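You operate a simulated robot arm through the tools that you are given. There is no shell and no other tool. Be economical: measure what you need, move in short steps, check, and stop when the job is done.

The job below is to be done with a simulated two-armed robot. You get a single attempt, and the scene is never put back.

TASK
Take the cap off the water bottle marked "still" on the far top of the long table and lay it down there.

The check looks at the end state, three seconds after you hand in, the way a careful person would. Anything else that was tipped, shoved, dropped, spilled or broken makes it a failure. Lids that push on must go on centred and level and be pressed home; caps that screw on are set level and turned clockwise until they are tight.

THE ROBOT
Two 7-joint arms with two-finger parallel grippers on one trunk, on a base that drives. Base frame: it is fixed to the floor where the robot stands at the start and does not move with it; the origin is under the middle of the robot, x ahead of it, y to its left, z up; the surface under the hand at the start is at about z = 0.74. Lengths are in m, angles in rad, forces in N, time in s.
The left shoulder is at the start at [0.061, 0.198, 1.054], the right one opposite. With the tool pointing down near the work surface each hand reaches from about 0.28 to 0.7 m from the robot's upright axis, wherever it stands, measured 20 degrees to its own side. Payload 1.57 kg a hand.
The TCP of each hand is the grasp point between the finger pads, 0.03 m short of the fingertips. In the tool frame z runs along the fingers and y along their closing line. The gripper opens to 0.11 m. The fingers are 0.024 m wide and 0.012 m thick; the gripper's body (0.048 by 0.112 m) begins 0.078 m behind the TCP.
Orientation is that of the tool frame in the base frame, as a unit quaternion [w, x, y, z]. With the fingers straight down and closing along the base's y, the tool's x points along the base's -x, its y along +y and its z along -z.

THE INTERFACE
- The arms move only by the tool servo_tool. It takes "left_rows", "right_rows" or both (then of equal length, played together; a hand with none holds still); each is a list of rows, each a list of 7 numbers: the shift along the tool's x, y, z in units of 40 mm (1.0 is 40 mm), then the turn, a rotation vector about the tool's x, y, z in units of 8 degrees (1.0 is 8 degrees), then the gripper command, from -1 (shut) to 1 (fully open), values between in proportion. In form: [[dx, dy, dz, wx, wy, wz, jaw], ...]. A call has 1 to 20 rows; each row shifts and turns the commanded pose from where the row before left it, along the tool's axes as they then stand. A call with a number of a shift or a turn outside -1 to 1 is refused whole. Rows are played at 5 a second. More than 0.05 m and 0.15 rad between two rows, or a gripper value outside its range, and nothing of the call is played. Where a pose cannot be reached the arm comes as near as it can. A force on the tool above 40 N (or 10 N above the force at the start of the call, whichever is more), or a blocked arm, ends the call early, and 0.2 s more pass. The fingers move at their own pace (about 0.072 m/s each) and stop on an object; they squeeze with about 43 N. The grip force told is the motor's: it shows also when the fingers shut on nothing. Time passes only in rows, and 0.2 s behind the last, so rows that do not move let the fingers close. The reply holds the time, the measured pose of the TCP, the force on the tool along the base axes, the opening and the grip force, in the units named above and with some noise, with the torque about the TCP (base axes, N m) and any sound that the robot's microphone picked up.
- Cameras (640 x 400 px; columns grow to the right, rows downward): "scene" is now at [0.1014, 0.0138, 1.6286]; the picture's right is [0.17, -0.99, 0.00], its down [-0.83, -0.14, -0.53] and it looks along [0.52, 0.09, -0.85] (base axes); focal length 262 px, centre (320, 200). "left" rides on the left gripper at [0.07, -0.016, -0.141] in its tool frame; the picture's right is [0.23, 0.97, 0.00], its down [-0.85, 0.20, -0.48] and it looks along [-0.47, 0.11, 0.88] (tool axes); focal length 222 px, centre (320, 200). "right" rides on the right gripper at [0.07, 0.016, -0.141] in its tool frame; the picture's right is [-0.23, 0.97, 0.00], its down [-0.85, -0.20, -0.48] and it looks along [-0.47, -0.11, 0.88] (tool axes); focal length 222 px, centre (320, 200).
- get_image(camera): a new picture of that camera. The clock stands still meanwhile.
- raise_lower(by): slides the trunk up (or, below 0, down) by that many m; the arms and the scene camera ride with it, the base frame stays. It gives what a move gives, with no picture.
- drive_base(legs): drives the robot by 1 to 6 legs, each [ahead, left, turn to the left] in m, m and rad, along the robot's own axes; the way and the turn of a leg run together, so that a leg with both is an arc; at most 1.5 m and 3.142 rad a leg. The arms and the cameras ride along, it lands a little off, and it stops where it bumps. It gives what a move gives.
- turn_head(pan, tilt): turns the head with the scene camera to pan (to the left, within 1.501 rad either way) and tilt (down, from -0.506 to 1.204), counted from straight ahead of the robot. It gives what a move gives.
- probe_pixels(camera, pixels): for up to 12 pixels [column, row] of the newest picture of that camera ("zoom" is the newest enlarged one), the place [x, y, z] in the base frame of the surface seen there, good to about 0.002 m. The clock stands still meanwhile.
- enlarge(camera, box): a new picture of the part [left, top, right, bottom] of that camera's present view, enlarged. The clock stands still meanwhile.
- sign_off(): hands the job in; it is judged then, once.

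Go step by step. Measure first, check grasps and placings, and put right what went wrong. The budget is 80 turns and 78 pictures, counting those below and the enlarged ones. Unless the task says otherwise, let go and move clear before handing in, and close with one line.

The tools are called after "Request:" by a JSON object that holds its "fn" and its "kwargs". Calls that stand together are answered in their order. servo_tool: Moves the arms, as the interface text tells. Its arguments: {"type":"object","properties":{"left_rows":{"type":"array"},"right_rows":{"type":"array"}},"required":[]} The other tools are called the same way: raise_lower (by) slides the trunk up or down; drive_base (legs) drives the base; turn_head (pan, tilt) turns the head that bears the scene camera; get_image (camera) takes a picture; probe_pixels (camera, pixels) gives the place of the surface under pixels of a picture; enlarge (camera, box) takes an enlarged picture of a part of a camera's view; sign_off () hands the job in.

At the start:

```text
time_s: 0.0
left_ee_pos: [0.4037, 0.2662, 1.179]
left_tcp_rot: [-0.001, 0.0, 1.0, 0.0]
left_force: [-0.4, -0.8, -0.8]
left_wrist_torque: [-0.01, 0.0, -0.02]
left_opening: 0.1103
left_grip_force: 0.0
right_ee_pos: [0.367, -0.101, 1.127]
right_tcp_rot: [-0.001, 0.0, 1.0, 0.0]
right_force: [0.0, -0.2, 0.2]
right_wrist_torque: [-0.02, 0.03, 0.0]
right_opening: 0.1103
right_grip_force: 0.0
trunk travel left (down, up): [-0.65, 0.34]
robot x, y, heading: [0.0037, -0.0008, -0.006]
head pan, tilt: [0.171, 1.009]
```

scene: 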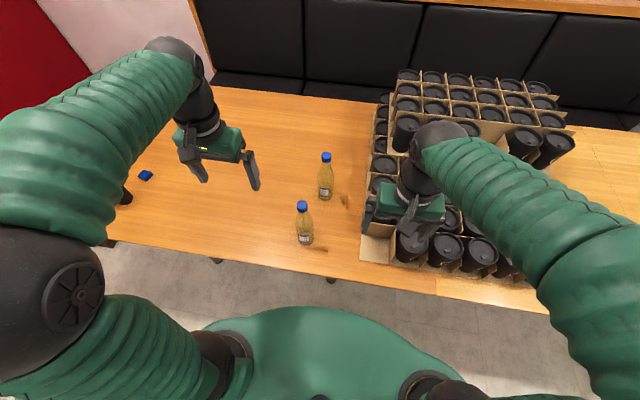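
right: 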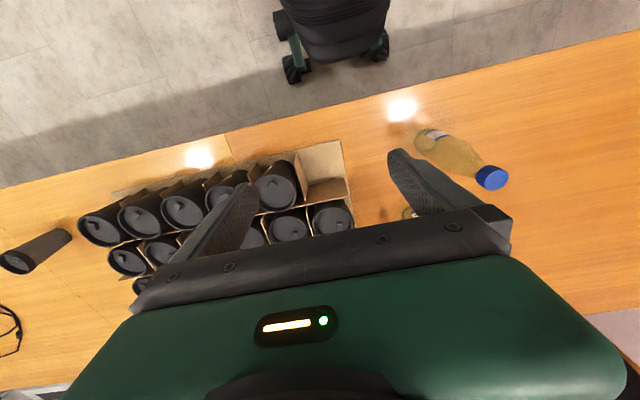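
left: 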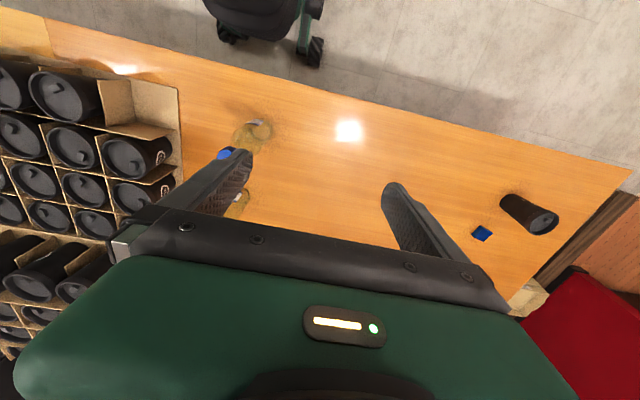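

Two bottles with blue caps stand at about (325,175) and (303,222) in the scene picture. I'll enlarge to read their labels and probe them.

Request:
{"fn": "enlarge", "kwargs": {"camera": "scene", "box": [270, 140, 370, 260]}}

Request:
{"fn": "probe_pixels", "kwargs": {"camera": "scene", "pixels": [[326, 157], [302, 205], [325, 185], [304, 225], [280, 180], [146, 175], [345, 201], [322, 250], [375, 240], [375, 150], [304, 240], [235, 110]]}}

```text
3.33 times, centred on (320, 200) of scene
```

zoom: 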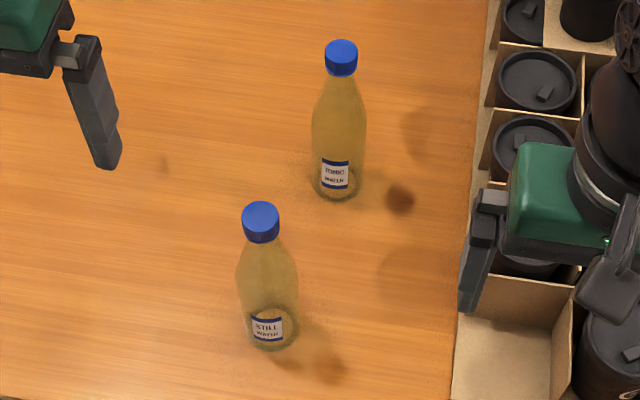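

```text
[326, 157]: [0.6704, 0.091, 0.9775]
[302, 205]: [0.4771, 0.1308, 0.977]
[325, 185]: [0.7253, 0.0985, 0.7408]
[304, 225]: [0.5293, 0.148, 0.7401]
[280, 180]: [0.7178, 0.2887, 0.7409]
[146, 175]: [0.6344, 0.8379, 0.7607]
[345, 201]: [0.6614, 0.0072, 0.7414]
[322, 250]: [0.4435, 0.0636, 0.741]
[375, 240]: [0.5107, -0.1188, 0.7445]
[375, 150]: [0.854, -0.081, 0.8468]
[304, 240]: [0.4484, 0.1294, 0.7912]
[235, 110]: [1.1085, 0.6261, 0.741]
```

The nearer bottle reads "STILL WATER" (cap at about 0.475, 0.131, 0.977) and the other "TONIC". I'm checking what "far top" means by looking around.

Request:
{"fn": "turn_head", "kwargs": {"pan": -0.7, "tilt": 0.6}}

Request:
{"fn": "get_image", "kwargs": {"camera": "scene"}}

Request:
{"fn": "turn_head", "kwargs": {"pan": 0.8, "tilt": 0.6}}

Request:
{"fn": "get_image", "kwargs": {"camera": "scene"}}

```text
time_s: 1.2
left_ee_pos: [0.4032, 0.2672, 1.1784]
left_tcp_rot: [0.0, 0.0, 1.0, -0.001]
left_force: [-0.8, 0.1, 0.9]
left_wrist_torque: [-0.02, -0.04, -0.03]
left_opening: 0.1097
left_grip_force: 0.1
right_ee_pos: [0.3673, -0.1011, 1.1269]
right_tcp_rot: [0.0, 0.0, 1.0, 0.0]
right_force: [0.5, -0.1, 0.2]
right_wrist_torque: [-0.01, -0.01, 0.01]
right_opening: 0.1097
right_grip_force: 0.1
trunk travel left (down, up): [-0.65, 0.34]
robot x, y, heading: [0.0014, 0.0009, -0.002]
head pan, tilt: [-0.7, 0.6]
```

```text
73 pictures are left
```

scene: 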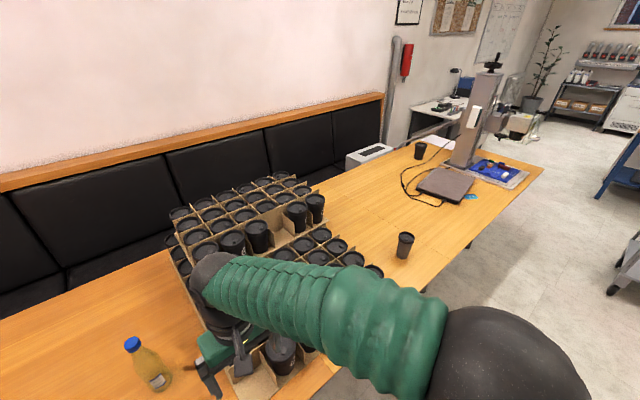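

```text
time_s: 2.8
left_ee_pos: [0.4035, 0.2667, 1.18]
left_tcp_rot: [0.0, 0.0, 1.0, 0.0]
left_force: [0.1, 0.1, -0.6]
left_wrist_torque: [0.01, 0.02, 0.05]
left_opening: 0.11
left_grip_force: 0.1
right_ee_pos: [0.367, -0.1016, 1.1279]
right_tcp_rot: [-0.001, 0.0, 1.0, 0.0]
right_force: [-0.1, 0.3, -0.4]
right_wrist_torque: [0.01, 0.03, -0.01]
right_opening: 0.1098
right_grip_force: 0.0
trunk travel left (down, up): [-0.65, 0.34]
robot x, y, heading: [-0.0004, 0.0014, -0.0]
head pan, tilt: [0.799, 0.6]
```

```text
72 pictures are left
```

scene: 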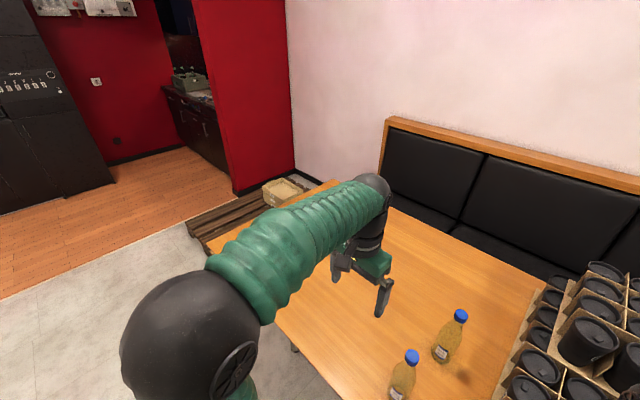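

The table has two tops, and the still bottle stands on this one, so the cap gets laid here. I'll back off a little to centre the bottle and look at it again.

Request:
{"fn": "drive_base", "kwargs": {"legs": [[-0.08, 0.08, 0]]}}

Request:
{"fn": "turn_head", "kwargs": {"pan": 0.1, "tilt": 0.85}}

Request:
{"fn": "get_image", "kwargs": {"camera": "scene"}}

```text
time_s: 4.0
left_ee_pos: [0.3239, 0.3252, 1.1833]
left_tcp_rot: [-0.001, 0.0, 1.0, 0.01]
left_force: [0.6, -1.2, -0.2]
left_wrist_torque: [0.11, 0.02, -0.03]
left_opening: 0.11
left_grip_force: 0.0
right_ee_pos: [0.2868, -0.043, 1.1251]
right_tcp_rot: [-0.001, 0.0, 1.0, 0.008]
right_force: [0.0, -2.1, 0.6]
right_wrist_torque: [0.1, -0.02, 0.01]
right_opening: 0.1099
right_grip_force: 0.1
trunk travel left (down, up): [-0.65, 0.34]
robot x, y, heading: [-0.0792, 0.0774, 0.002]
head pan, tilt: [0.799, 0.6]
```

```text
time_s: 5.1
left_ee_pos: [0.3231, 0.3536, 1.1785]
left_tcp_rot: [0.0, 0.0, 1.0, -0.003]
left_force: [0.5, -0.2, -0.8]
left_wrist_torque: [-0.06, 0.01, 0.0]
left_opening: 0.1103
left_grip_force: 0.0
right_ee_pos: [0.2857, -0.0176, 1.1272]
right_tcp_rot: [-0.001, -0.001, 1.0, -0.003]
right_force: [1.5, 0.2, -0.9]
right_wrist_torque: [0.02, 0.01, -0.02]
right_opening: 0.1099
right_grip_force: 0.0
trunk travel left (down, up): [-0.65, 0.34]
robot x, y, heading: [-0.0813, 0.0783, 0.005]
head pan, tilt: [0.099, 0.85]
```

```text
71 pictures are left
```

scene: 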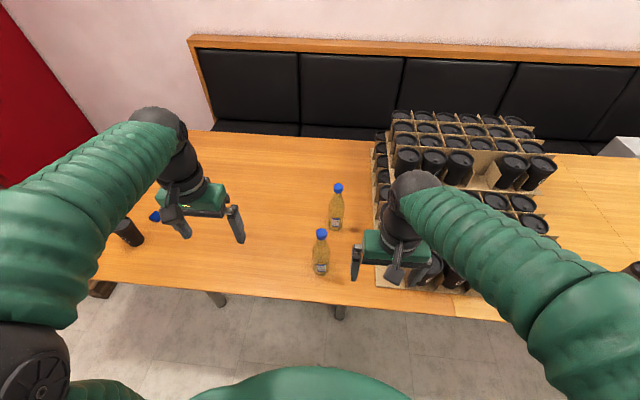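

Request:
{"fn": "enlarge", "kwargs": {"camera": "scene", "box": [290, 220, 370, 290]}}

```text
5.71 times, centred on (330, 255) of scene
```

zoom: 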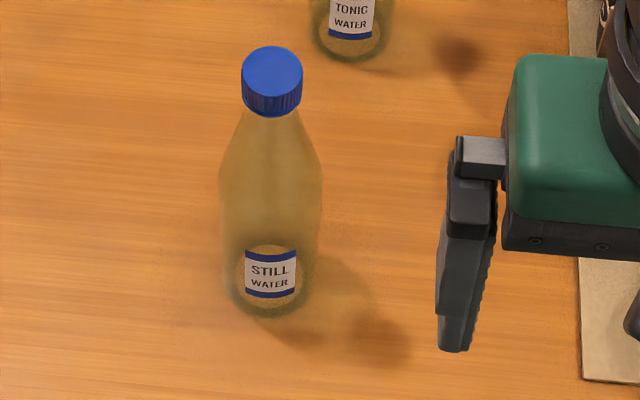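

Request:
{"fn": "probe_pixels", "kwargs": {"camera": "zoom", "pixels": [[272, 68], [246, 68], [299, 68], [272, 50], [272, 84], [272, 100], [272, 108], [270, 258], [272, 295], [247, 270], [294, 270], [590, 380]]}}

Request:
{"fn": "probe_pixels", "kwargs": {"camera": "scene", "pixels": [[320, 300], [300, 306], [250, 290], [376, 285], [338, 188], [331, 225]]}}

```text
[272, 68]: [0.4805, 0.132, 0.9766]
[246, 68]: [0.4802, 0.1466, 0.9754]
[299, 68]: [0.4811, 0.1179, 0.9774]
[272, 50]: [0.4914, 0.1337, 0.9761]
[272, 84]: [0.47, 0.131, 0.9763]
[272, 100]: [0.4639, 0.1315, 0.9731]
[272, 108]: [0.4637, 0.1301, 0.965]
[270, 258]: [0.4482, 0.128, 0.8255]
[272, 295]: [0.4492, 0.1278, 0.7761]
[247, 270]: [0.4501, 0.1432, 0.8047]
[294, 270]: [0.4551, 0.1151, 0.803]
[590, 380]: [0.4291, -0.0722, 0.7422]
```

```text
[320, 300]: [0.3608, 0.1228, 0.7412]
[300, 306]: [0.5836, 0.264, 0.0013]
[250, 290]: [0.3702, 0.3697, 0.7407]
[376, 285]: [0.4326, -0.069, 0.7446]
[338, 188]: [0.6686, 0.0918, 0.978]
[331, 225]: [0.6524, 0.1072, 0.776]
```

Still's cap is at (0.479, 0.132), top 0.977, radius about 0.0155; the body radius is about 0.031. The left hand will hold the body and the right will turn the cap, so first I bring the left forward and tilt it.

Request:
{"fn": "servo_tool", "kwargs": {"left_rows": [[-0.83, 0, 0, 0, 0, 0, 1], [-0.83, 0, 0, 0, 0, 0, 1], [-0.83, 0, 0, 0, 0, 0, 1], [0, 0, 0, 0, -1, 0, 1], [0, 0, 0, 0, -1, 0, 1], [0, 0, 0, 0, -1, 0, 1], [0, 0, 0, 0, -1, 0, 1], [0, 0, 0, 0, -1, 0, 1], [0, 0, 0, 0, -1, 0, 1], [0, 0, 0, 0, -1, 0, 1], [0, 0, 0, 0, -0.5, 0, 1], [0, 0, 0, 0, 0, 0, 1]]}}

```text
time_s: 7.7
left_ee_pos: [0.4213, 0.3407, 1.183]
left_tcp_rot: [0.466, 0.005, 0.885, -0.006]
left_force: [-0.4, -0.1, -0.4]
left_wrist_torque: [0.0, -0.01, 0.0]
left_opening: 0.1099
left_grip_force: 0.0
left hand out of reach, approached as far as the arm can: row 10, 11
right_ee_pos: [0.2851, -0.0237, 1.1265]
right_tcp_rot: [-0.001, 0.001, 1.0, -0.001]
right_force: [-0.2, 0.0, -0.5]
right_wrist_torque: [-0.01, -0.01, 0.0]
right_opening: 0.1101
right_grip_force: 0.1
trunk travel left (down, up): [-0.65, 0.34]
robot x, y, heading: [-0.08, 0.0748, -0.002]
head pan, tilt: [0.099, 0.85]
```

Left tilted to about 56° without trouble. Now down to the standoff in front of the bottle.

Request:
{"fn": "servo_tool", "kwargs": {"left_rows": [[0.865, -0.65, 0.333, 0, 0, 0, 1], [0.865, -0.65, 0.333, 0, 0, 0, 1], [0.865, -0.65, 0.333, 0, 0, 0, 1], [0.865, -0.65, 0.333, 0, 0, 0, 1], [0.865, -0.65, 0.333, 0, 0, 0, 1], [0.865, -0.65, 0.333, 0, 0, 0, 1], [0.865, -0.65, 0.333, 0, 0, 0, 1], [0.865, -0.65, 0.333, 0, 0, 0, 1], [0, 0, 0, 0, 0, 0, 1]]}}

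Request:
{"fn": "get_image", "kwargs": {"camera": "scene"}}

Request:
{"fn": "get_image", "kwargs": {"camera": "left"}}

```text
time_s: 9.7
left_ee_pos: [0.4294, 0.2319, 1.0853]
left_tcp_rot: [0.496, -0.003, 0.867, -0.044]
left_force: [0.6, 0.5, 0.5]
left_wrist_torque: [-0.01, 0.02, 0.01]
left_opening: 0.11
left_grip_force: 0.1
left hand out of reach, approached as far as the arm can: row 1, 3, 4, 5, 6, 7, 8
right_ee_pos: [0.2856, -0.0264, 1.1293]
right_tcp_rot: [0.0, 0.0, 1.0, 0.0]
right_force: [-0.2, 0.0, 0.0]
right_wrist_torque: [0.0, 0.0, 0.02]
right_opening: 0.11
right_grip_force: 0.1
trunk travel left (down, up): [-0.65, 0.34]
robot x, y, heading: [-0.0817, 0.0759, -0.0]
head pan, tilt: [0.099, 0.85]
```

```text
69 pictures are left
```

scene: 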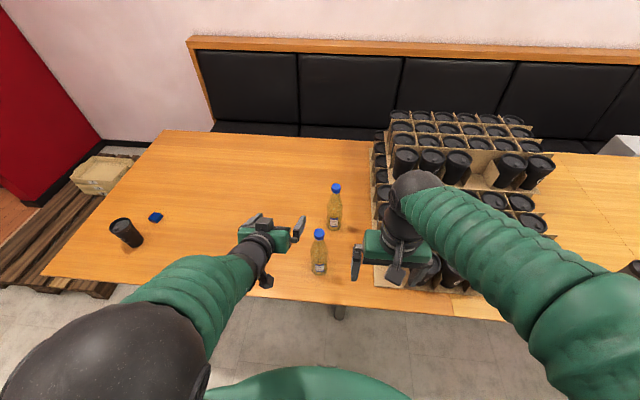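

```text
68 pictures are left
```

left: 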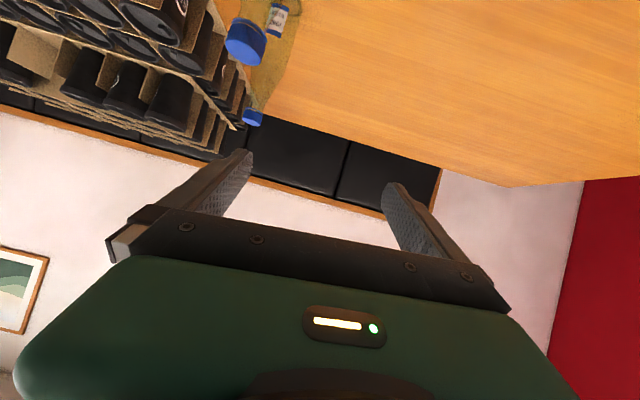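

The arm is too folded: rows from 3 on fell short. I'll back the robot up and move left so the left arm can approach diagonally with more room.

Request:
{"fn": "drive_base", "kwargs": {"legs": [[-0.08, 0.1, 0]]}}

Request:
{"fn": "servo_tool", "kwargs": {"left_rows": [[0, 0, 0, 0.6, 0, 0.35, 1], [0, 0, 0, 0.6, 0, 0.35, 1], [0, 0, 0, 0.6, 0, 0.35, 1], [0, 0, 0, 0.6, 0, 0.35, 1], [0, 0, 0, 0, 0, 0, 1]]}}

```text
time_s: 10.9
left_ee_pos: [0.3491, 0.3081, 1.0855]
left_tcp_rot: [0.496, 0.009, 0.867, -0.043]
left_force: [0.0, -0.1, -0.1]
left_wrist_torque: [0.04, 0.04, 0.04]
left_opening: 0.1098
left_grip_force: 0.0
right_ee_pos: [0.2072, 0.0578, 1.1243]
right_tcp_rot: [-0.001, 0.001, 1.0, 0.007]
right_force: [0.0, -1.4, 1.5]
right_wrist_torque: [0.13, 0.04, -0.01]
right_opening: 0.1101
right_grip_force: 0.0
trunk travel left (down, up): [-0.65, 0.34]
robot x, y, heading: [-0.1571, 0.1724, -0.005]
head pan, tilt: [0.099, 0.85]
```

```text
time_s: 12.1
left_ee_pos: [0.3439, 0.3326, 1.0873]
left_tcp_rot: [0.49, 0.17, 0.842, -0.146]
left_force: [0.0, 0.0, 1.2]
left_wrist_torque: [-0.02, -0.01, -0.05]
left_opening: 0.11
left_grip_force: 0.0
left hand out of reach, approached as far as the arm can: row 4
right_ee_pos: [0.2041, 0.0823, 1.1276]
right_tcp_rot: [0.0, 0.0, 1.0, -0.005]
right_force: [0.1, 0.2, -0.5]
right_wrist_torque: [-0.04, -0.01, 0.02]
right_opening: 0.1103
right_grip_force: 0.0
trunk travel left (down, up): [-0.65, 0.34]
robot x, y, heading: [-0.1589, 0.1747, 0.002]
head pan, tilt: [0.099, 0.85]
```

Left now points yaw −28°, tilt 62°. Moving to the standoff about 12 cm before the body.

Request:
{"fn": "servo_tool", "kwargs": {"left_rows": [[0.48, -0.365, 0.68, 0, 0, 0.1, 1], [0.48, -0.365, 0.68, 0, 0, 0.1, 1], [0.48, -0.365, 0.68, 0, 0, 0.1, 1], [0.48, -0.365, 0.68, 0, 0, 0.1, 1], [0.48, -0.365, 0.68, 0, 0, 0.1, 1], [0.48, -0.365, 0.68, 0, 0, 0.1, 1], [0.48, -0.365, 0.68, 0, 0, 0.05, 1], [0, 0, 0, 0, 0, 0, 1]]}}

Request:
{"fn": "get_image", "kwargs": {"camera": "left"}}

Request:
{"fn": "get_image", "kwargs": {"camera": "scene"}}

```text
time_s: 14.1
left_ee_pos: [0.3382, 0.2209, 1.06]
left_tcp_rot: [0.515, 0.164, 0.834, -0.108]
left_force: [1.1, -0.3, 0.9]
left_wrist_torque: [-0.01, -0.01, -0.03]
left_opening: 0.1098
left_grip_force: 0.1
left hand out of reach, approached as far as the arm can: row 1, 2, 3, 4, 5, 6, 7
right_ee_pos: [0.2056, 0.074, 1.127]
right_tcp_rot: [0.0, 0.001, 1.0, 0.0]
right_force: [-0.3, -0.7, -0.4]
right_wrist_torque: [0.0, -0.02, -0.01]
right_opening: 0.1099
right_grip_force: 0.1
trunk travel left (down, up): [-0.65, 0.34]
robot x, y, heading: [-0.1617, 0.1744, 0.0]
head pan, tilt: [0.099, 0.85]
stopped in row 8 (left hand): the arm was blocked; the commanded pose is now the measured one
```

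```text
67 pictures are left
```

left: 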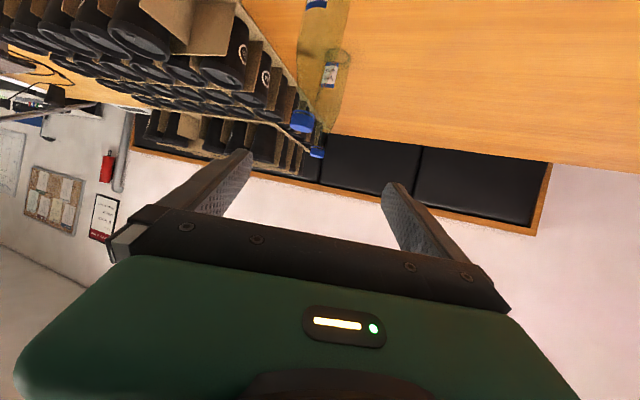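

```text
66 pictures are left
```

scene: 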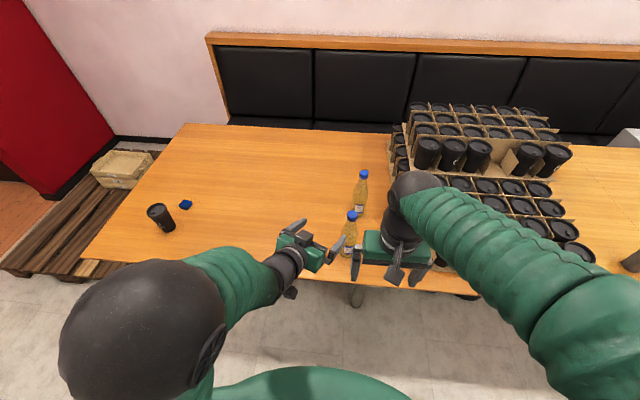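

Rows fell short again, which looks like a wrist limit with the hand low and the shoulder high. I'll move the right hand aside and lower the trunk so the left forearm runs more level.

Request:
{"fn": "servo_tool", "kwargs": {"right_rows": [[0, -1, 0, 0, 0, 0, 1], [0, -1, 0, 0, 0, 0, 1], [0, -1, 0, 0, 0, 0, 1], [0, -1, 0, 0, 0, 0, 1], [0, 0, 0, 0, 0, 0, 1]]}}

Request:
{"fn": "raise_lower", "kwargs": {"by": -0.16}}

Request:
{"fn": "get_image", "kwargs": {"camera": "scene"}}

```text
time_s: 15.3
left_ee_pos: [0.3375, 0.2195, 1.0614]
left_tcp_rot: [0.514, 0.166, 0.834, -0.11]
left_force: [-0.5, 0.0, -0.5]
left_wrist_torque: [0.02, -0.01, 0.0]
left_opening: 0.1101
left_grip_force: 0.1
right_ee_pos: [0.2055, -0.0878, 1.1267]
right_tcp_rot: [0.0, 0.001, 1.0, -0.001]
right_force: [0.3, -0.3, 0.2]
right_wrist_torque: [-0.01, 0.01, 0.0]
right_opening: 0.1099
right_grip_force: 0.0
trunk travel left (down, up): [-0.65, 0.34]
robot x, y, heading: [-0.1574, 0.1756, 0.002]
head pan, tilt: [0.099, 0.85]
```

```text
time_s: 17.2
left_ee_pos: [0.3415, 0.2177, 0.9365]
left_tcp_rot: [0.543, 0.151, 0.816, -0.13]
left_force: [-0.5, -0.1, -0.6]
left_wrist_torque: [0.01, -0.02, -0.02]
left_opening: 0.1102
left_grip_force: 0.0
right_ee_pos: [0.205, -0.0853, 0.9651]
right_tcp_rot: [0.001, 0.001, 1.0, -0.001]
right_force: [0.0, 0.3, -0.5]
right_wrist_torque: [0.0, -0.01, 0.01]
right_opening: 0.1101
right_grip_force: 0.1
trunk travel left (down, up): [-0.49, 0.5]
robot x, y, heading: [-0.1616, 0.1756, -0.003]
head pan, tilt: [0.099, 0.85]
```

```text
65 pictures are left
```

scene: 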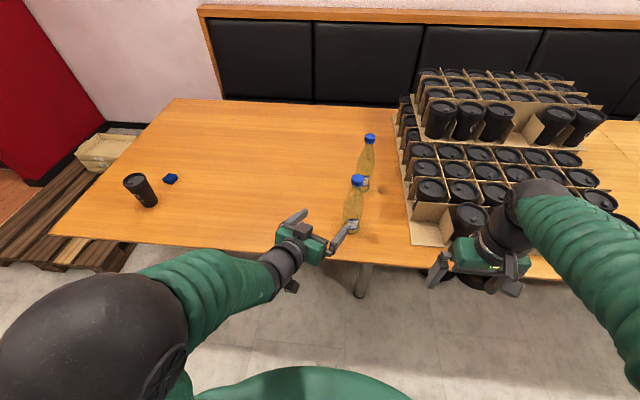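

Lowering helped: left TCP is at (0.342, 0.218, 0.937), tilt 68°. Now to the standoff.

Request:
{"fn": "servo_tool", "kwargs": {"left_rows": [[0.37, -0.17, 0.68, 0, 0, 0, 1], [0.37, -0.17, 0.68, 0, 0, 0, 1], [0.37, -0.17, 0.67, 0, 0, 0, 1], [0, 0, 0, 0, 0, 0, 1]]}}

Request:
{"fn": "get_image", "kwargs": {"camera": "left"}}

```text
time_s: 18.4
left_ee_pos: [0.3544, 0.2313, 0.9486]
left_tcp_rot: [0.556, 0.126, 0.812, -0.129]
left_force: [-0.1, 0.1, 0.1]
left_wrist_torque: [0.0, -0.01, 0.04]
left_opening: 0.1099
left_grip_force: 0.0
left hand out of reach, approached as far as the arm can: row 1, 2, 3
right_ee_pos: [0.2052, -0.0859, 0.9664]
right_tcp_rot: [-0.001, 0.001, 1.0, -0.001]
right_force: [-0.2, 0.1, 0.5]
right_wrist_torque: [0.0, 0.0, 0.01]
right_opening: 0.1098
right_grip_force: 0.1
trunk travel left (down, up): [-0.49, 0.5]
robot x, y, heading: [-0.1632, 0.1701, 0.001]
head pan, tilt: [0.099, 0.85]
stopped in row 4 (left hand): the arm was blocked; the commanded pose is now the measured one
```

```text
64 pictures are left
```

left: 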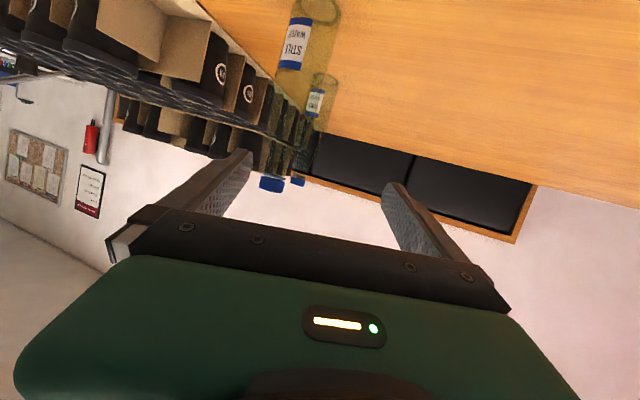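

The wrist can't bend that way. Instead I'll approach from the left side (fingers pointing right and down), which mostly rolls the forearm; I raise the trunk back, move the left hand out to the left and swing its yaw.

Request:
{"fn": "raise_lower", "kwargs": {"by": 0.16}}

Request:
{"fn": "servo_tool", "kwargs": {"left_rows": [[-0.09, 0.94, 0.05, 0, 0, 0, 1], [-0.09, 0.94, 0.05, 0, 0, 0, 1], [-0.09, 0.94, 0.05, 0, 0, 0, 1], [-0.09, 0.94, 0.05, 0, 0, 0, 1], [-0.09, 0.94, 0.05, 0, 0, 0, 1], [0, 0, 0, 0.9, 0.25, 0.35, 1], [0, 0, 0, 0.9, 0.25, 0.35, 1], [0, 0, 0, 0.9, 0.25, 0.35, 1], [0, 0, 0, 0.9, 0.25, 0.35, 1], [0, 0, 0, 0.9, 0.25, 0.35, 1], [0, 0, 0, 0.9, 0.25, 0.35, 1], [0, 0, 0, 0, 0, 0, 1]]}}

Request:
{"fn": "get_image", "kwargs": {"camera": "scene"}}

```text
time_s: 20.2
left_ee_pos: [0.3538, 0.2261, 1.1074]
left_tcp_rot: [0.553, 0.131, 0.812, -0.131]
left_force: [-0.3, 0.8, 0.8]
left_wrist_torque: [0.02, -0.01, -0.01]
left_opening: 0.1098
left_grip_force: 0.2
right_ee_pos: [0.2052, -0.0869, 1.1262]
right_tcp_rot: [0.0, 0.001, 1.0, -0.001]
right_force: [-0.2, -0.8, -0.7]
right_wrist_torque: [-0.04, 0.02, -0.03]
right_opening: 0.11
right_grip_force: 0.1
trunk travel left (down, up): [-0.65, 0.34]
robot x, y, heading: [-0.1621, 0.1757, -0.004]
head pan, tilt: [0.099, 0.85]
```

```text
time_s: 22.8
left_ee_pos: [0.2953, 0.2903, 1.2234]
left_tcp_rot: [0.394, 0.45, 0.733, -0.324]
left_force: [-1.1, 0.0, -0.6]
left_wrist_torque: [0.01, 0.0, 0.0]
left_opening: 0.11
left_grip_force: 0.0
left hand out of reach, approached as far as the arm can: row 2, 3, 4, 5, 6, 7, 8, 9, 10, 11
right_ee_pos: [0.2053, -0.0865, 1.1274]
right_tcp_rot: [0.0, 0.0, 1.0, -0.001]
right_force: [0.2, 0.1, -0.1]
right_wrist_torque: [0.02, 0.02, -0.03]
right_opening: 0.1099
right_grip_force: 0.0
trunk travel left (down, up): [-0.65, 0.34]
robot x, y, heading: [-0.1574, 0.1775, 0.001]
head pan, tilt: [0.099, 0.85]
```

```text
63 pictures are left
```

scene: 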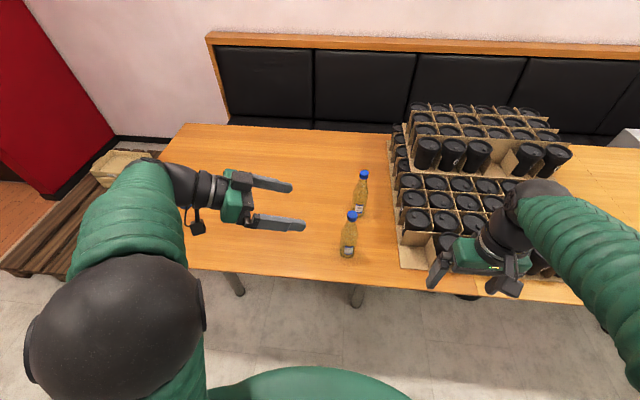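

The left hand now points rightward (yaw −71°, tilt 61°). Moving to a standoff to the left of the still bottle.

Request:
{"fn": "servo_tool", "kwargs": {"left_rows": [[0.574, 0.389, 0.635, 0, 0, 0, 1], [0.574, 0.389, 0.635, 0, 0, 0, 1], [0.574, 0.389, 0.635, 0, 0, 0, 1], [0.574, 0.389, 0.635, 0, 0, 0, 1], [0.574, 0.389, 0.635, 0, 0, 0, 1], [0.574, 0.389, 0.635, 0, 0, 0, 1], [0.574, 0.389, 0.635, 0, 0, 0, 1], [0.574, 0.389, 0.635, 0, 0, 0, 1], [0.574, 0.389, 0.635, 0, 0, 0, 1], [0.574, 0.389, 0.635, 0, 0, 0, 1], [0, 0, 0, 0, 0, 0, 1]]}}

Request:
{"fn": "get_image", "kwargs": {"camera": "scene"}}

```text
time_s: 25.2
left_ee_pos: [0.2565, 0.1577, 1.0873]
left_tcp_rot: [0.401, 0.444, 0.734, -0.322]
left_force: [-0.3, 0.0, -0.3]
left_wrist_torque: [0.0, 0.02, 0.01]
left_opening: 0.11
left_grip_force: 0.1
left hand out of reach, approached as far as the arm can: row 1, 2, 3, 4, 5, 6, 7, 8, 9, 10
right_ee_pos: [0.2054, -0.0862, 1.1276]
right_tcp_rot: [0.001, 0.001, 1.0, -0.001]
right_force: [0.5, 1.1, 0.0]
right_wrist_torque: [0.03, -0.01, -0.01]
right_opening: 0.1099
right_grip_force: 0.1
trunk travel left (down, up): [-0.65, 0.34]
robot x, y, heading: [-0.1566, 0.173, -0.002]
head pan, tilt: [0.099, 0.85]
```

```text
62 pictures are left
```

scene: 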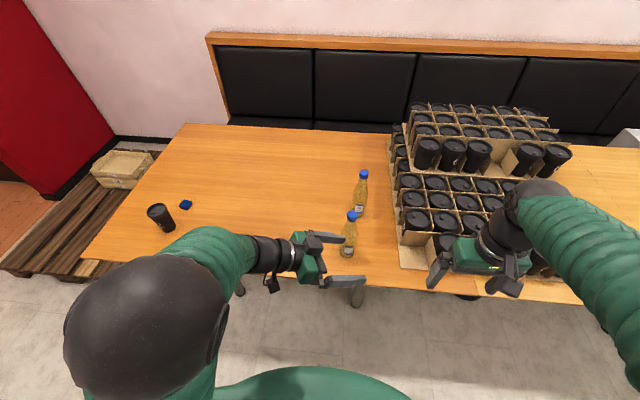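

It stalled again with forearm and hand in line. I'll go back to a top-down left hand (keeping the yaw), so the forearm leads forward, and then tilt by rolling near the bottle.

Request:
{"fn": "servo_tool", "kwargs": {"left_rows": [[0, 0, 0, 0, 0.95, 0, 1], [0, 0, 0, 0, 0.95, 0, 1], [0, 0, 0, 0, 0.95, 0, 1], [0, 0, 0, 0, 0.95, 0, 1], [0, 0, 0, 0, 0.95, 0, 1], [0, 0, 0, 0, 0.95, 0, 1], [0, 0, 0, 0, 0.95, 0, 1], [0, 0, 0, 0, 0.95, 0, 1], [0.45, 0.77, -0.11, 0, 0, 0, 1], [0.45, 0.77, -0.11, 0, 0, 0, 1], [0.45, 0.77, -0.11, 0, 0, 0, 1], [0.45, 0.77, -0.11, 0, 0, 0, 1], [0.45, 0.77, -0.11, 0, 0, 0, 1], [0.45, 0.77, -0.11, 0, 0, 0, 1], [0.45, 0.77, -0.11, 0, 0, 0, 1], [0, 0, 0, 0, 0, 0, 1]]}}

Request:
{"fn": "get_image", "kwargs": {"camera": "scene"}}

```text
time_s: 28.6
left_ee_pos: [0.2661, 0.3594, 1.1294]
left_tcp_rot: [-0.03, 0.553, 0.831, -0.051]
left_force: [-0.2, 0.5, 0.0]
left_wrist_torque: [-0.01, -0.01, 0.01]
left_opening: 0.1102
left_grip_force: 0.2
left hand out of reach, approached as far as the arm can: row 7, 8, 9, 10, 11, 12, 13, 14, 15
right_ee_pos: [0.2051, -0.0866, 1.1265]
right_tcp_rot: [-0.001, 0.001, 1.0, 0.0]
right_force: [0.0, 0.3, -0.6]
right_wrist_torque: [0.02, 0.0, -0.03]
right_opening: 0.11
right_grip_force: 0.1
trunk travel left (down, up): [-0.65, 0.34]
robot x, y, heading: [-0.1587, 0.1766, -0.001]
head pan, tilt: [0.099, 0.85]
```

```text
61 pictures are left
```

scene: 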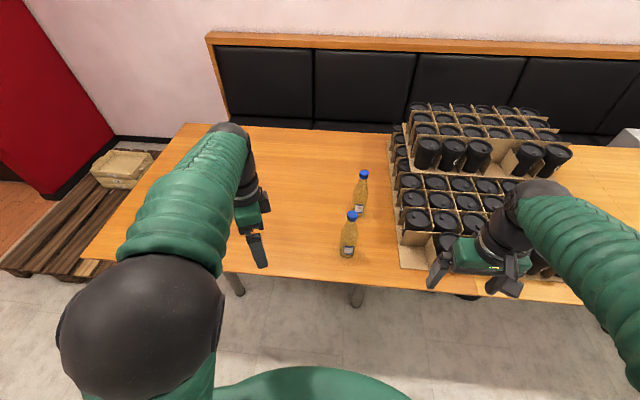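

Yaw −67° hits the last joint's limit. I'll swing the left hand's yaw the other way, to about +90°, where it has room.

Request:
{"fn": "servo_tool", "kwargs": {"left_rows": [[0, 0, 0, 0, 0, -1, 1], [0, 0, 0, 0, 0, -1, 1], [0, 0, 0, 0, 0, -1, 1], [0, 0, 0, 0, 0, -1, 1], [0, 0, 0, 0, 0, -1, 1], [0, 0, 0, 0, 0, -1, 1], [0, 0, 0, 0, 0, -1, 1], [0, 0, 0, 0, 0, -1, 1], [0, 0, 0, 0, 0, -1, 1], [0, 0, 0, 0, 0, -1, 1], [0, 0, 0, 0, 0, -1, 1], [0, 0, 0, 0, 0, -1, 1], [0, 0, 0, 0, 0, -1, 1], [0, 0, 0, 0, 0, -1, 1], [0, 0, 0, 0, 0, -1, 1], [0, 0, 0, 0, 0, -1, 1], [0, 0, 0, 0, 0, -1, 1], [0, 0, 0, 0, 0, -1, 1], [0, 0, 0, 0, 0, -1, 1], [0, 0, 0, 0, 0, 0, 1]]}}

```text
time_s: 32.8
left_ee_pos: [0.2654, 0.3591, 1.1308]
left_tcp_rot: [-0.057, -0.673, 0.737, 0.016]
left_force: [-0.2, 0.6, 0.3]
left_wrist_torque: [-0.01, -0.02, 0.0]
left_opening: 0.1102
left_grip_force: 0.0
right_ee_pos: [0.2056, -0.0866, 1.1268]
right_tcp_rot: [0.0, 0.001, 1.0, -0.001]
right_force: [0.1, 0.8, 0.4]
right_wrist_torque: [-0.01, 0.01, -0.02]
right_opening: 0.1098
right_grip_force: 0.0
trunk travel left (down, up): [-0.65, 0.34]
robot x, y, heading: [-0.1593, 0.1752, -0.0]
head pan, tilt: [0.099, 0.85]
```

No reach trouble with yaw at about +95°. Move forward to x≈0.48, y≈0.29, then tilt the fingers toward the bottle.

Request:
{"fn": "servo_tool", "kwargs": {"left_rows": [[0, 0, 0, 0.72, 0, 0, 1], [0.25, -0.89, 0.1, 0, 0, 0, 1], [0.25, -0.89, 0.1, 0, 0, 0, 1], [0.25, -0.89, 0.1, 0, 0, 0, 1], [0.25, -0.89, 0.1, 0, 0, 0, 1], [0.25, -0.89, 0.1, 0, 0, 0, 1], [0.25, -0.89, 0.1, 0, 0, 0, 1], [0, 0, 0, 0, 0.95, 0, 1], [0, 0, 0, 0, 0.95, 0, 1], [0, 0, 0, 0, 0.95, 0, 1], [0, 0, 0, 0, 0.95, 0, 1], [0, 0, 0, 0, 0.95, 0, 1], [0, 0, 0, 0, 0.95, 0, 1], [0, 0, 0, 0, 0.95, 0, 1], [0, 0, 0, 0, 0.95, 0, 1], [0, 0, 0, 0, 0, 0, 1]]}}

Request:
{"fn": "get_image", "kwargs": {"camera": "scene"}}

```text
time_s: 36.2
left_ee_pos: [0.2001, 0.2431, 1.1857]
left_tcp_rot: [-0.392, -0.573, 0.623, -0.36]
left_force: [-0.2, -0.8, -0.2]
left_wrist_torque: [-0.01, 0.01, 0.03]
left_opening: 0.1102
left_grip_force: 0.0
left hand out of reach, approached as far as the arm can: row 2, 3, 4, 5, 6, 7, 8, 9, 10, 11, 12, 13, 14, 15
right_ee_pos: [0.2055, -0.0868, 1.1271]
right_tcp_rot: [0.0, 0.001, 1.0, -0.002]
right_force: [-0.3, 0.9, 0.6]
right_wrist_torque: [-0.01, -0.01, -0.03]
right_opening: 0.1099
right_grip_force: 0.2
trunk travel left (down, up): [-0.65, 0.34]
robot x, y, heading: [-0.1595, 0.177, -0.002]
head pan, tilt: [0.099, 0.85]
```

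```text
60 pictures are left
```

scene: 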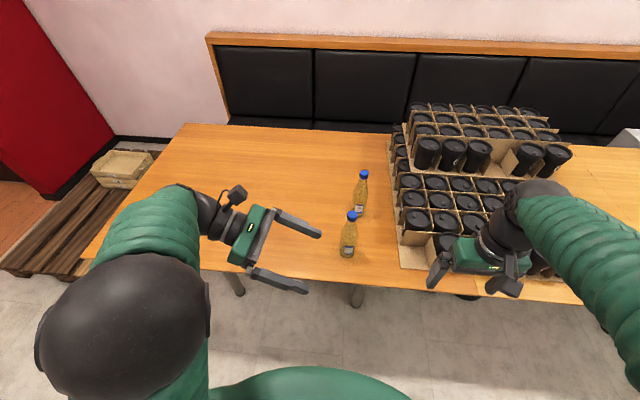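

I need to understand the arm's stance, so I'll probe the elbow and wrist of both arms in the scene picture.

Request:
{"fn": "probe_pixels", "kwargs": {"camera": "scene", "pixels": [[125, 320], [205, 320], [203, 212], [240, 225], [235, 192], [150, 225], [200, 380], [540, 190], [600, 270], [500, 235], [635, 350], [320, 385]]}}

```text
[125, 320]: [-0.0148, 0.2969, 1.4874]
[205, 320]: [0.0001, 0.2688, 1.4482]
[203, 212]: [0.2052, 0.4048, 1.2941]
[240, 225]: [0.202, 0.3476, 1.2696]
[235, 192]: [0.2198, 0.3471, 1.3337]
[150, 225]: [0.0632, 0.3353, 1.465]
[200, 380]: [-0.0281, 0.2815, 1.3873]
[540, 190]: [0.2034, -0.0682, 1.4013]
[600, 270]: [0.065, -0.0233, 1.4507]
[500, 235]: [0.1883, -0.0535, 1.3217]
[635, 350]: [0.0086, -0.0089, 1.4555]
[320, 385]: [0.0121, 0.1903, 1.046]
```

The elbow sits high, so the forearm slopes down and hitting low, flat approaches is limited unless the shoulder is lower or further away. I'll reset the left hand to top-down with yaw about −30°, then shift the base and trunk and use a milder 45° tilt.

Request:
{"fn": "servo_tool", "kwargs": {"left_rows": [[0, 0, 0, 0, -0.9, 0, 1], [0, 0, 0, 0, -0.9, 0, 1], [0, 0, 0, 0, -0.9, 0, 1], [0, 0, 0, 0, -0.9, 0, 1], [0, 0, 0, 0, -0.9, 0, 1], [0, 0, 0, 0, -0.9, 0, 1], [0, 0, 0, 0, 0, 1, 1], [0, 0, 0, 0, 0, 1, 1], [0, 0, 0, 0, 0, 1, 1], [0, 0, 0, 0, 0, 1, 1], [0, 0, 0, 0, 0, 1, 1], [0, 0, 0, 0, 0, 1, 1], [0, 0, 0, 0, 0, 1, 1], [0, 0, 0, 0, 0, 1, 1], [0, 0, 0, 0, 0, 1, 1], [0, 0, 0, 0, 0, 1, 1], [0, 0, 0, 0, 0, 1, 1], [0, 0, 0, 0, 0, 1, 1], [0, 0, 0, 0, 0, 0, 1]]}}

Request:
{"fn": "drive_base", "kwargs": {"legs": [[-0.02, 0.1, 0]]}}

```text
time_s: 40.2
left_ee_pos: [0.2007, 0.2443, 1.1848]
left_tcp_rot: [0.001, 0.096, 0.978, -0.184]
left_force: [-1.4, -0.4, -0.1]
left_wrist_torque: [-0.03, 0.0, 0.0]
left_opening: 0.1101
left_grip_force: 0.0
right_ee_pos: [0.2048, -0.086, 1.1264]
right_tcp_rot: [0.0, 0.0, 1.0, -0.001]
right_force: [0.4, 0.2, 0.2]
right_wrist_torque: [0.0, 0.0, 0.0]
right_opening: 0.1099
right_grip_force: 0.0
trunk travel left (down, up): [-0.65, 0.34]
robot x, y, heading: [-0.1567, 0.1782, 0.002]
head pan, tilt: [0.099, 0.85]
```

```text
time_s: 41.4
left_ee_pos: [0.1806, 0.3098, 1.1866]
left_tcp_rot: [-0.002, 0.095, 0.98, -0.172]
left_force: [0.3, -1.5, 0.0]
left_wrist_torque: [0.14, -0.05, -0.03]
left_opening: 0.1101
left_grip_force: 0.1
right_ee_pos: [0.1865, -0.0196, 1.1194]
right_tcp_rot: [0.0, 0.003, 1.0, 0.011]
right_force: [0.0, -1.6, 0.3]
right_wrist_torque: [0.13, 0.0, -0.01]
right_opening: 0.1098
right_grip_force: 0.1
trunk travel left (down, up): [-0.65, 0.34]
robot x, y, heading: [-0.179, 0.2746, 0.005]
head pan, tilt: [0.099, 0.85]
```

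Base is now at (−0.18, 0.275). Reorient the left hand to yaw −32°, tilt 45°, then lower the trunk 0.15.

Request:
{"fn": "servo_tool", "kwargs": {"left_rows": [[0, 0, 0, -0.201, -0.681, 0.488, 1], [0, 0, 0, -0.201, -0.681, 0.488, 1], [0, 0, 0, -0.201, -0.681, 0.488, 1], [0, 0, 0, -0.201, -0.681, 0.488, 1], [0, 0, 0, -0.201, -0.681, 0.488, 1], [0, 0, 0, -0.201, -0.681, 0.488, 1], [0, 0, 0, -0.201, -0.681, 0.488, 1], [0, 0, 0, 0, 0, 0, 1]]}}

Request:
{"fn": "raise_lower", "kwargs": {"by": -0.15}}

```text
time_s: 43.1
left_ee_pos: [0.2196, 0.3137, 1.1216]
left_tcp_rot: [0.368, 0.254, 0.888, -0.106]
left_force: [0.4, -0.4, -0.3]
left_wrist_torque: [0.01, -0.03, 0.01]
left_opening: 0.1099
left_grip_force: 0.1
left hand out of reach, approached as far as the arm can: row 3, 4, 5, 7
right_ee_pos: [0.1859, 0.0109, 1.1261]
right_tcp_rot: [0.0, 0.001, 1.0, -0.002]
right_force: [-0.3, 0.1, 0.6]
right_wrist_torque: [0.0, -0.03, 0.0]
right_opening: 0.1099
right_grip_force: 0.0
trunk travel left (down, up): [-0.65, 0.34]
robot x, y, heading: [-0.1793, 0.2694, 0.0]
head pan, tilt: [0.099, 0.85]
```

```text
time_s: 44.9
left_ee_pos: [0.2183, 0.3154, 0.9723]
left_tcp_rot: [0.368, 0.254, 0.888, -0.106]
left_force: [-0.8, 0.0, 0.2]
left_wrist_torque: [-0.01, 0.02, 0.0]
left_opening: 0.1103
left_grip_force: 0.1
right_ee_pos: [0.1838, 0.0099, 0.9779]
right_tcp_rot: [0.001, 0.002, 1.0, -0.002]
right_force: [-0.1, 0.7, -0.8]
right_wrist_torque: [-0.02, 0.02, 0.0]
right_opening: 0.1102
right_grip_force: 0.0
trunk travel left (down, up): [-0.5, 0.49]
robot x, y, heading: [-0.1812, 0.2696, 0.002]
head pan, tilt: [0.099, 0.85]
```

Orientation is exactly as wanted (pointing 0.60, −0.375, −0.706). Now move forward to the standoff.

Request:
{"fn": "servo_tool", "kwargs": {"left_rows": [[-0.433, -0.06, 0.746, 0, 0, 0, 1], [-0.433, -0.06, 0.746, 0, 0, 0, 1], [-0.433, -0.06, 0.746, 0, 0, 0, 1], [-0.433, -0.06, 0.746, 0, 0, 0, 1], [-0.433, -0.06, 0.746, 0, 0, 0, 1], [-0.433, -0.06, 0.746, 0, 0, 0, 1], [-0.433, -0.06, 0.746, 0, 0, 0, 1], [0, 0, 0, 0, 0, 0, 1]]}}

Request:
{"fn": "get_image", "kwargs": {"camera": "left"}}

Request:
{"fn": "get_image", "kwargs": {"camera": "scene"}}

```text
time_s: 46.2
left_ee_pos: [0.3696, 0.2107, 1.0233]
left_tcp_rot: [0.444, 0.228, 0.855, -0.141]
left_force: [1.2, 0.2, -0.2]
left_wrist_torque: [0.01, 0.01, 0.02]
left_opening: 0.1099
left_grip_force: 0.1
right_ee_pos: [0.1848, 0.0085, 0.9758]
right_tcp_rot: [0.001, 0.003, 1.0, -0.001]
right_force: [0.3, -0.1, 0.2]
right_wrist_torque: [0.02, 0.0, -0.02]
right_opening: 0.1102
right_grip_force: 0.0
trunk travel left (down, up): [-0.5, 0.49]
robot x, y, heading: [-0.1754, 0.2736, 0.003]
head pan, tilt: [0.099, 0.85]
stopped in row 6 (left hand): the arm was blocked; the commanded pose is now the measured one
```

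```text
59 pictures are left
```

left: 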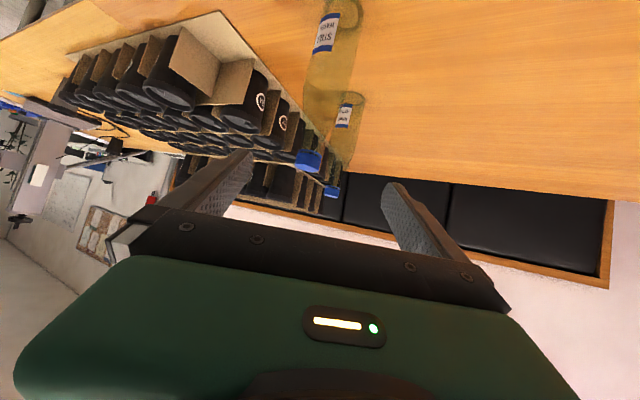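

```text
58 pictures are left
```

scene: 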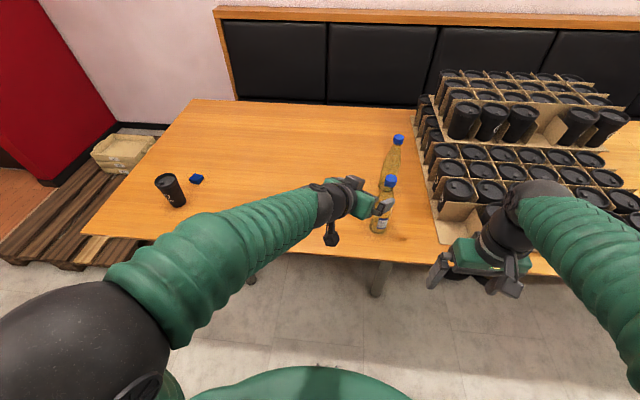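

The hand stalled rising at (0.370, 0.211, 1.023) without any force. I'll probe the forearm and elbow to see the posture.

Request:
{"fn": "probe_pixels", "kwargs": {"camera": "scene", "pixels": [[70, 340], [140, 380], [160, 270], [230, 240], [300, 205], [330, 195], [330, 235], [350, 200], [320, 385], [180, 310]]}}

Request:
{"fn": "turn_head", "kwargs": {"pan": 0.9, "tilt": 1.15}}

Request:
{"fn": "get_image", "kwargs": {"camera": "scene"}}

```text
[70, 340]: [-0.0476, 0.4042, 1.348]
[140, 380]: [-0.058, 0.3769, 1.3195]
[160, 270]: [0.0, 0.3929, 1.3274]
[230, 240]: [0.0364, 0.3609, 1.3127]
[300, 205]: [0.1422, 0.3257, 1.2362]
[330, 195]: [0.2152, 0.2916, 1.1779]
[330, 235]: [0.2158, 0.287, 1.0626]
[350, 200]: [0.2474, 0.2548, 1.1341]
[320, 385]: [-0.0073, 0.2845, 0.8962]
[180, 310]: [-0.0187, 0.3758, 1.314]
```

```text
time_s: 47.3
left_ee_pos: [0.3684, 0.2087, 1.025]
left_tcp_rot: [0.445, 0.231, 0.853, -0.143]
left_force: [-0.2, 0.2, 0.2]
left_wrist_torque: [-0.02, 0.0, 0.01]
left_opening: 0.1101
left_grip_force: 0.0
right_ee_pos: [0.1848, 0.0091, 0.9785]
right_tcp_rot: [0.001, 0.003, 1.0, -0.002]
right_force: [-0.7, 0.5, 0.7]
right_wrist_torque: [-0.01, 0.01, 0.01]
right_opening: 0.1098
right_grip_force: 0.0
trunk travel left (down, up): [-0.5, 0.49]
robot x, y, heading: [-0.1765, 0.2698, 0.002]
head pan, tilt: [0.901, 1.15]
```

```text
57 pictures are left
```

scene: 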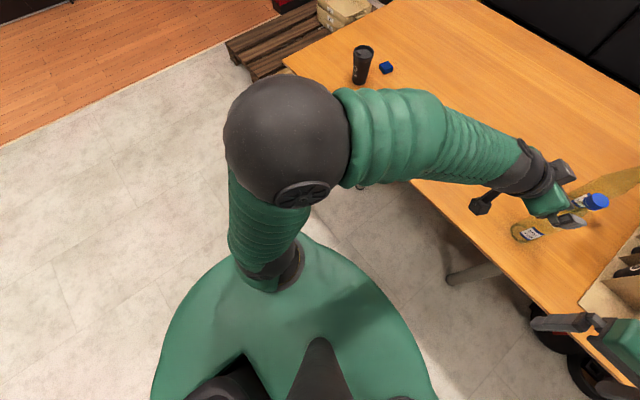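

The hand cannot tip up past the forearm's line, and the pulled-back standoff is what fails. So I'll go above the bottle instead and descend straight down with the bottle between the fingers.

Request:
{"fn": "servo_tool", "kwargs": {"left_rows": [[0, 0, 0, 0, 0.65, 0, 1], [-0.575, 0, -0.575, 0, 0.65, 0, 1], [-0.575, 0, -0.575, 0, 0, 0, 1], [-0.6, -0.04, 0.6, 0, 0, 0, 1], [-0.6, -0.04, 0.6, 0, 0, 0, 1], [-0.6, -0.04, 0.6, 0, 0, 0, 1], [-0.6, -0.04, 0.6, 0, 0, 0, 1], [0, 0, 0, 0, 0, 0, 1]]}}

Request:
{"fn": "turn_head", "kwargs": {"pan": -0.1, "tilt": 0.75}}

Request:
{"fn": "get_image", "kwargs": {"camera": "scene"}}

```text
time_s: 48.7
left_ee_pos: [0.415, 0.1862, 1.2015]
left_tcp_rot: [0.439, 0.226, 0.856, -0.15]
left_force: [0.6, 0.9, -0.6]
left_wrist_torque: [0.04, -0.04, 0.0]
left_opening: 0.1102
left_grip_force: 0.0
right_ee_pos: [0.1837, 0.0086, 0.9776]
right_tcp_rot: [0.001, 0.003, 1.0, -0.001]
right_force: [-0.1, -0.8, -0.4]
right_wrist_torque: [-0.01, 0.01, -0.02]
right_opening: 0.1099
right_grip_force: 0.0
trunk travel left (down, up): [-0.5, 0.49]
robot x, y, heading: [-0.1816, 0.268, 0.003]
head pan, tilt: [0.901, 1.15]
stopped in row 6 (left hand): the arm was blocked; the commanded pose is now the measured one
```

```text
time_s: 49.9
left_ee_pos: [0.4146, 0.186, 1.2008]
left_tcp_rot: [0.439, 0.228, 0.855, -0.152]
left_force: [0.3, 0.3, -0.2]
left_wrist_torque: [0.0, -0.03, -0.03]
left_opening: 0.11
left_grip_force: 0.2
right_ee_pos: [0.1833, 0.0101, 0.9763]
right_tcp_rot: [0.001, 0.002, 1.0, 0.0]
right_force: [0.1, 0.3, 0.8]
right_wrist_torque: [-0.02, 0.0, -0.02]
right_opening: 0.1097
right_grip_force: 0.1
trunk travel left (down, up): [-0.5, 0.49]
robot x, y, heading: [-0.1809, 0.2683, -0.003]
head pan, tilt: [-0.099, 0.75]
```

```text
56 pictures are left
```

scene: 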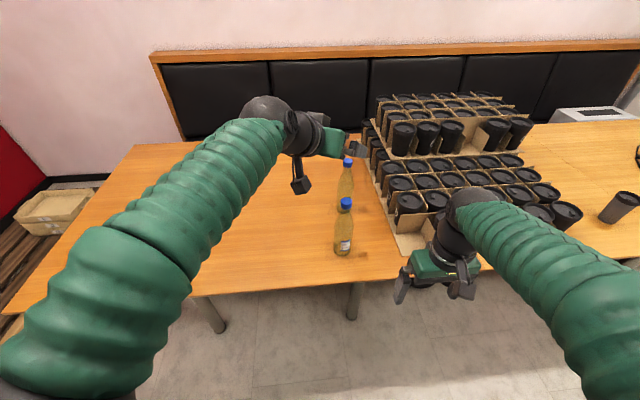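

The stalls occur when hand and forearm line up (a wrist singularity). I'll instead stand so the bottle is to the left of the robot's middle and come in diagonally from the left, so the wrist stays bent: raise trunk, untilt the left hand, then drive.

Request:
{"fn": "raise_lower", "kwargs": {"by": 0.15}}

Request:
{"fn": "servo_tool", "kwargs": {"left_rows": [[0, 0, 0, 0, 0.95, 0, 1], [0, 0, 0, 0, 0.95, 0, 1], [0, 0, 0, 0, 0.95, 0, 1], [0, 0, 0, 0, 0.95, 0, 1], [0, 0, 0, 0, 0.95, 0, 1], [0, 0, 0, 0, 0.95, 0, 1], [0, 0, 0, 0, 0.95, 0, 1], [0, 0, 0, 0, 0, 0, 1]]}}

Request:
{"fn": "drive_base", "kwargs": {"legs": [[0.0, -0.25, 0], [0.07, 0, 0]]}}

Request:
{"fn": "get_image", "kwargs": {"camera": "scene"}}

```text
time_s: 51.7
left_ee_pos: [0.415, 0.1856, 1.3494]
left_tcp_rot: [0.439, 0.229, 0.855, -0.152]
left_force: [-0.2, -0.7, -0.3]
left_wrist_torque: [-0.02, 0.0, -0.01]
left_opening: 0.1099
left_grip_force: 0.2
right_ee_pos: [0.1836, 0.0088, 1.1274]
right_tcp_rot: [0.001, 0.002, 1.0, -0.001]
right_force: [-0.2, 0.5, -0.4]
right_wrist_torque: [-0.01, -0.01, 0.02]
right_opening: 0.1099
right_grip_force: 0.1
trunk travel left (down, up): [-0.65, 0.34]
robot x, y, heading: [-0.1762, 0.2681, 0.002]
head pan, tilt: [-0.099, 0.75]
```

```text
time_s: 53.5
left_ee_pos: [0.3422, 0.2108, 1.3003]
left_tcp_rot: [0.073, 0.269, 0.959, -0.05]
left_force: [0.1, -0.2, 0.9]
left_wrist_torque: [0.03, 0.01, 0.01]
left_opening: 0.11
left_grip_force: 0.1
left hand out of reach, approached as far as the arm can: row 4, 5, 6, 7
right_ee_pos: [0.1822, 0.0086, 1.1281]
right_tcp_rot: [0.002, 0.003, 1.0, 0.0]
right_force: [-0.6, 0.4, 0.0]
right_wrist_torque: [0.01, -0.02, -0.02]
right_opening: 0.1101
right_grip_force: 0.1
trunk travel left (down, up): [-0.65, 0.34]
robot x, y, heading: [-0.1801, 0.2738, 0.001]
head pan, tilt: [-0.099, 0.75]
```

```text
time_s: 55.9
left_ee_pos: [0.4065, -0.0404, 1.3027]
left_tcp_rot: [0.076, 0.267, 0.959, -0.05]
left_force: [0.4, 0.7, 0.1]
left_wrist_torque: [0.02, -0.02, -0.01]
left_opening: 0.1099
left_grip_force: 0.2
right_ee_pos: [0.2471, -0.2436, 1.1297]
right_tcp_rot: [0.004, 0.001, 1.0, -0.001]
right_force: [-0.2, 0.4, -0.4]
right_wrist_torque: [-0.01, -0.01, 0.03]
right_opening: 0.1098
right_grip_force: 0.0
trunk travel left (down, up): [-0.65, 0.34]
robot x, y, heading: [-0.1086, 0.0204, 0.004]
head pan, tilt: [-0.099, 0.75]
```

```text
55 pictures are left
```

scene: 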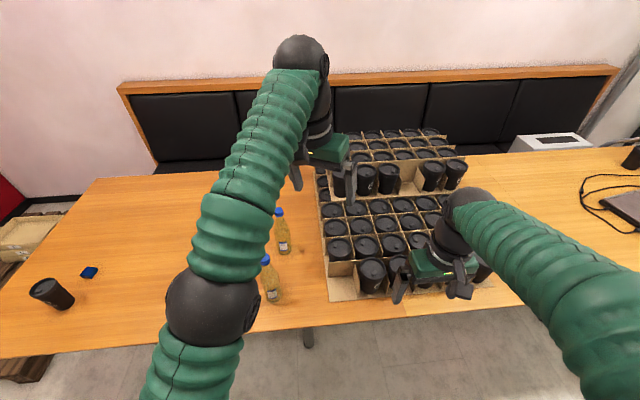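

Good: the base is at (−0.11, 0.02) and the left hand is top-down at (0.41, −0.04, 1.30). Bring it to the left-front side of the bottle at (0.33, 0.30, 1.13) with yaw −45°.

Request:
{"fn": "servo_tool", "kwargs": {"left_rows": [[0.605, 0.59, 0.255, 0, 0, 0, 1], [0.605, 0.59, 0.255, 0, 0, 0, 1], [0.605, 0.59, 0.255, 0, 0, 0, 1], [0.605, 0.59, 0.255, 0, 0, 0, 1], [0.605, 0.59, 0.255, 0, 0, 0, 1], [0.605, 0.59, 0.255, 0, 0, 0, 1], [0.605, 0.59, 0.255, 0, 0, 0, 1], [0.605, 0.59, 0.255, 0, 0, 0, 1], [0.605, 0.59, 0.255, 0, 0, 0, 1], [0.605, 0.59, 0.255, 0, 0, 0, 1], [0.605, 0.59, 0.255, 0, 0, 0, 1], [0, 0, 0, 0, 0, 0.9, 1], [0, 0, 0, 0, 0, 0.9, 1], [0, 0, 0, 0, 0, 0, 1]]}}

Request:
{"fn": "get_image", "kwargs": {"camera": "scene"}}

```text
time_s: 58.9
left_ee_pos: [0.3361, 0.3053, 1.128]
left_tcp_rot: [0.08, 0.386, 0.918, -0.043]
left_force: [-0.4, -0.3, -0.7]
left_wrist_torque: [0.0, 0.02, 0.02]
left_opening: 0.11
left_grip_force: 0.0
right_ee_pos: [0.2539, -0.2383, 1.1286]
right_tcp_rot: [0.002, 0.0, 1.0, -0.003]
right_force: [-0.1, -0.7, -0.3]
right_wrist_torque: [0.01, -0.03, -0.01]
right_opening: 0.11
right_grip_force: 0.0
trunk travel left (down, up): [-0.65, 0.34]
robot x, y, heading: [-0.1126, 0.0179, 0.004]
head pan, tilt: [-0.099, 0.75]
```

```text
54 pictures are left
```

scene: 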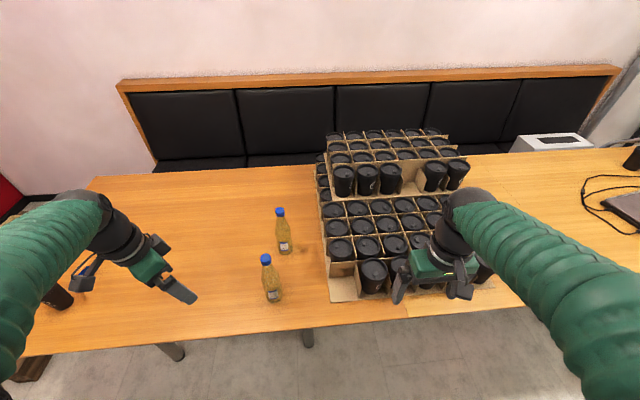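

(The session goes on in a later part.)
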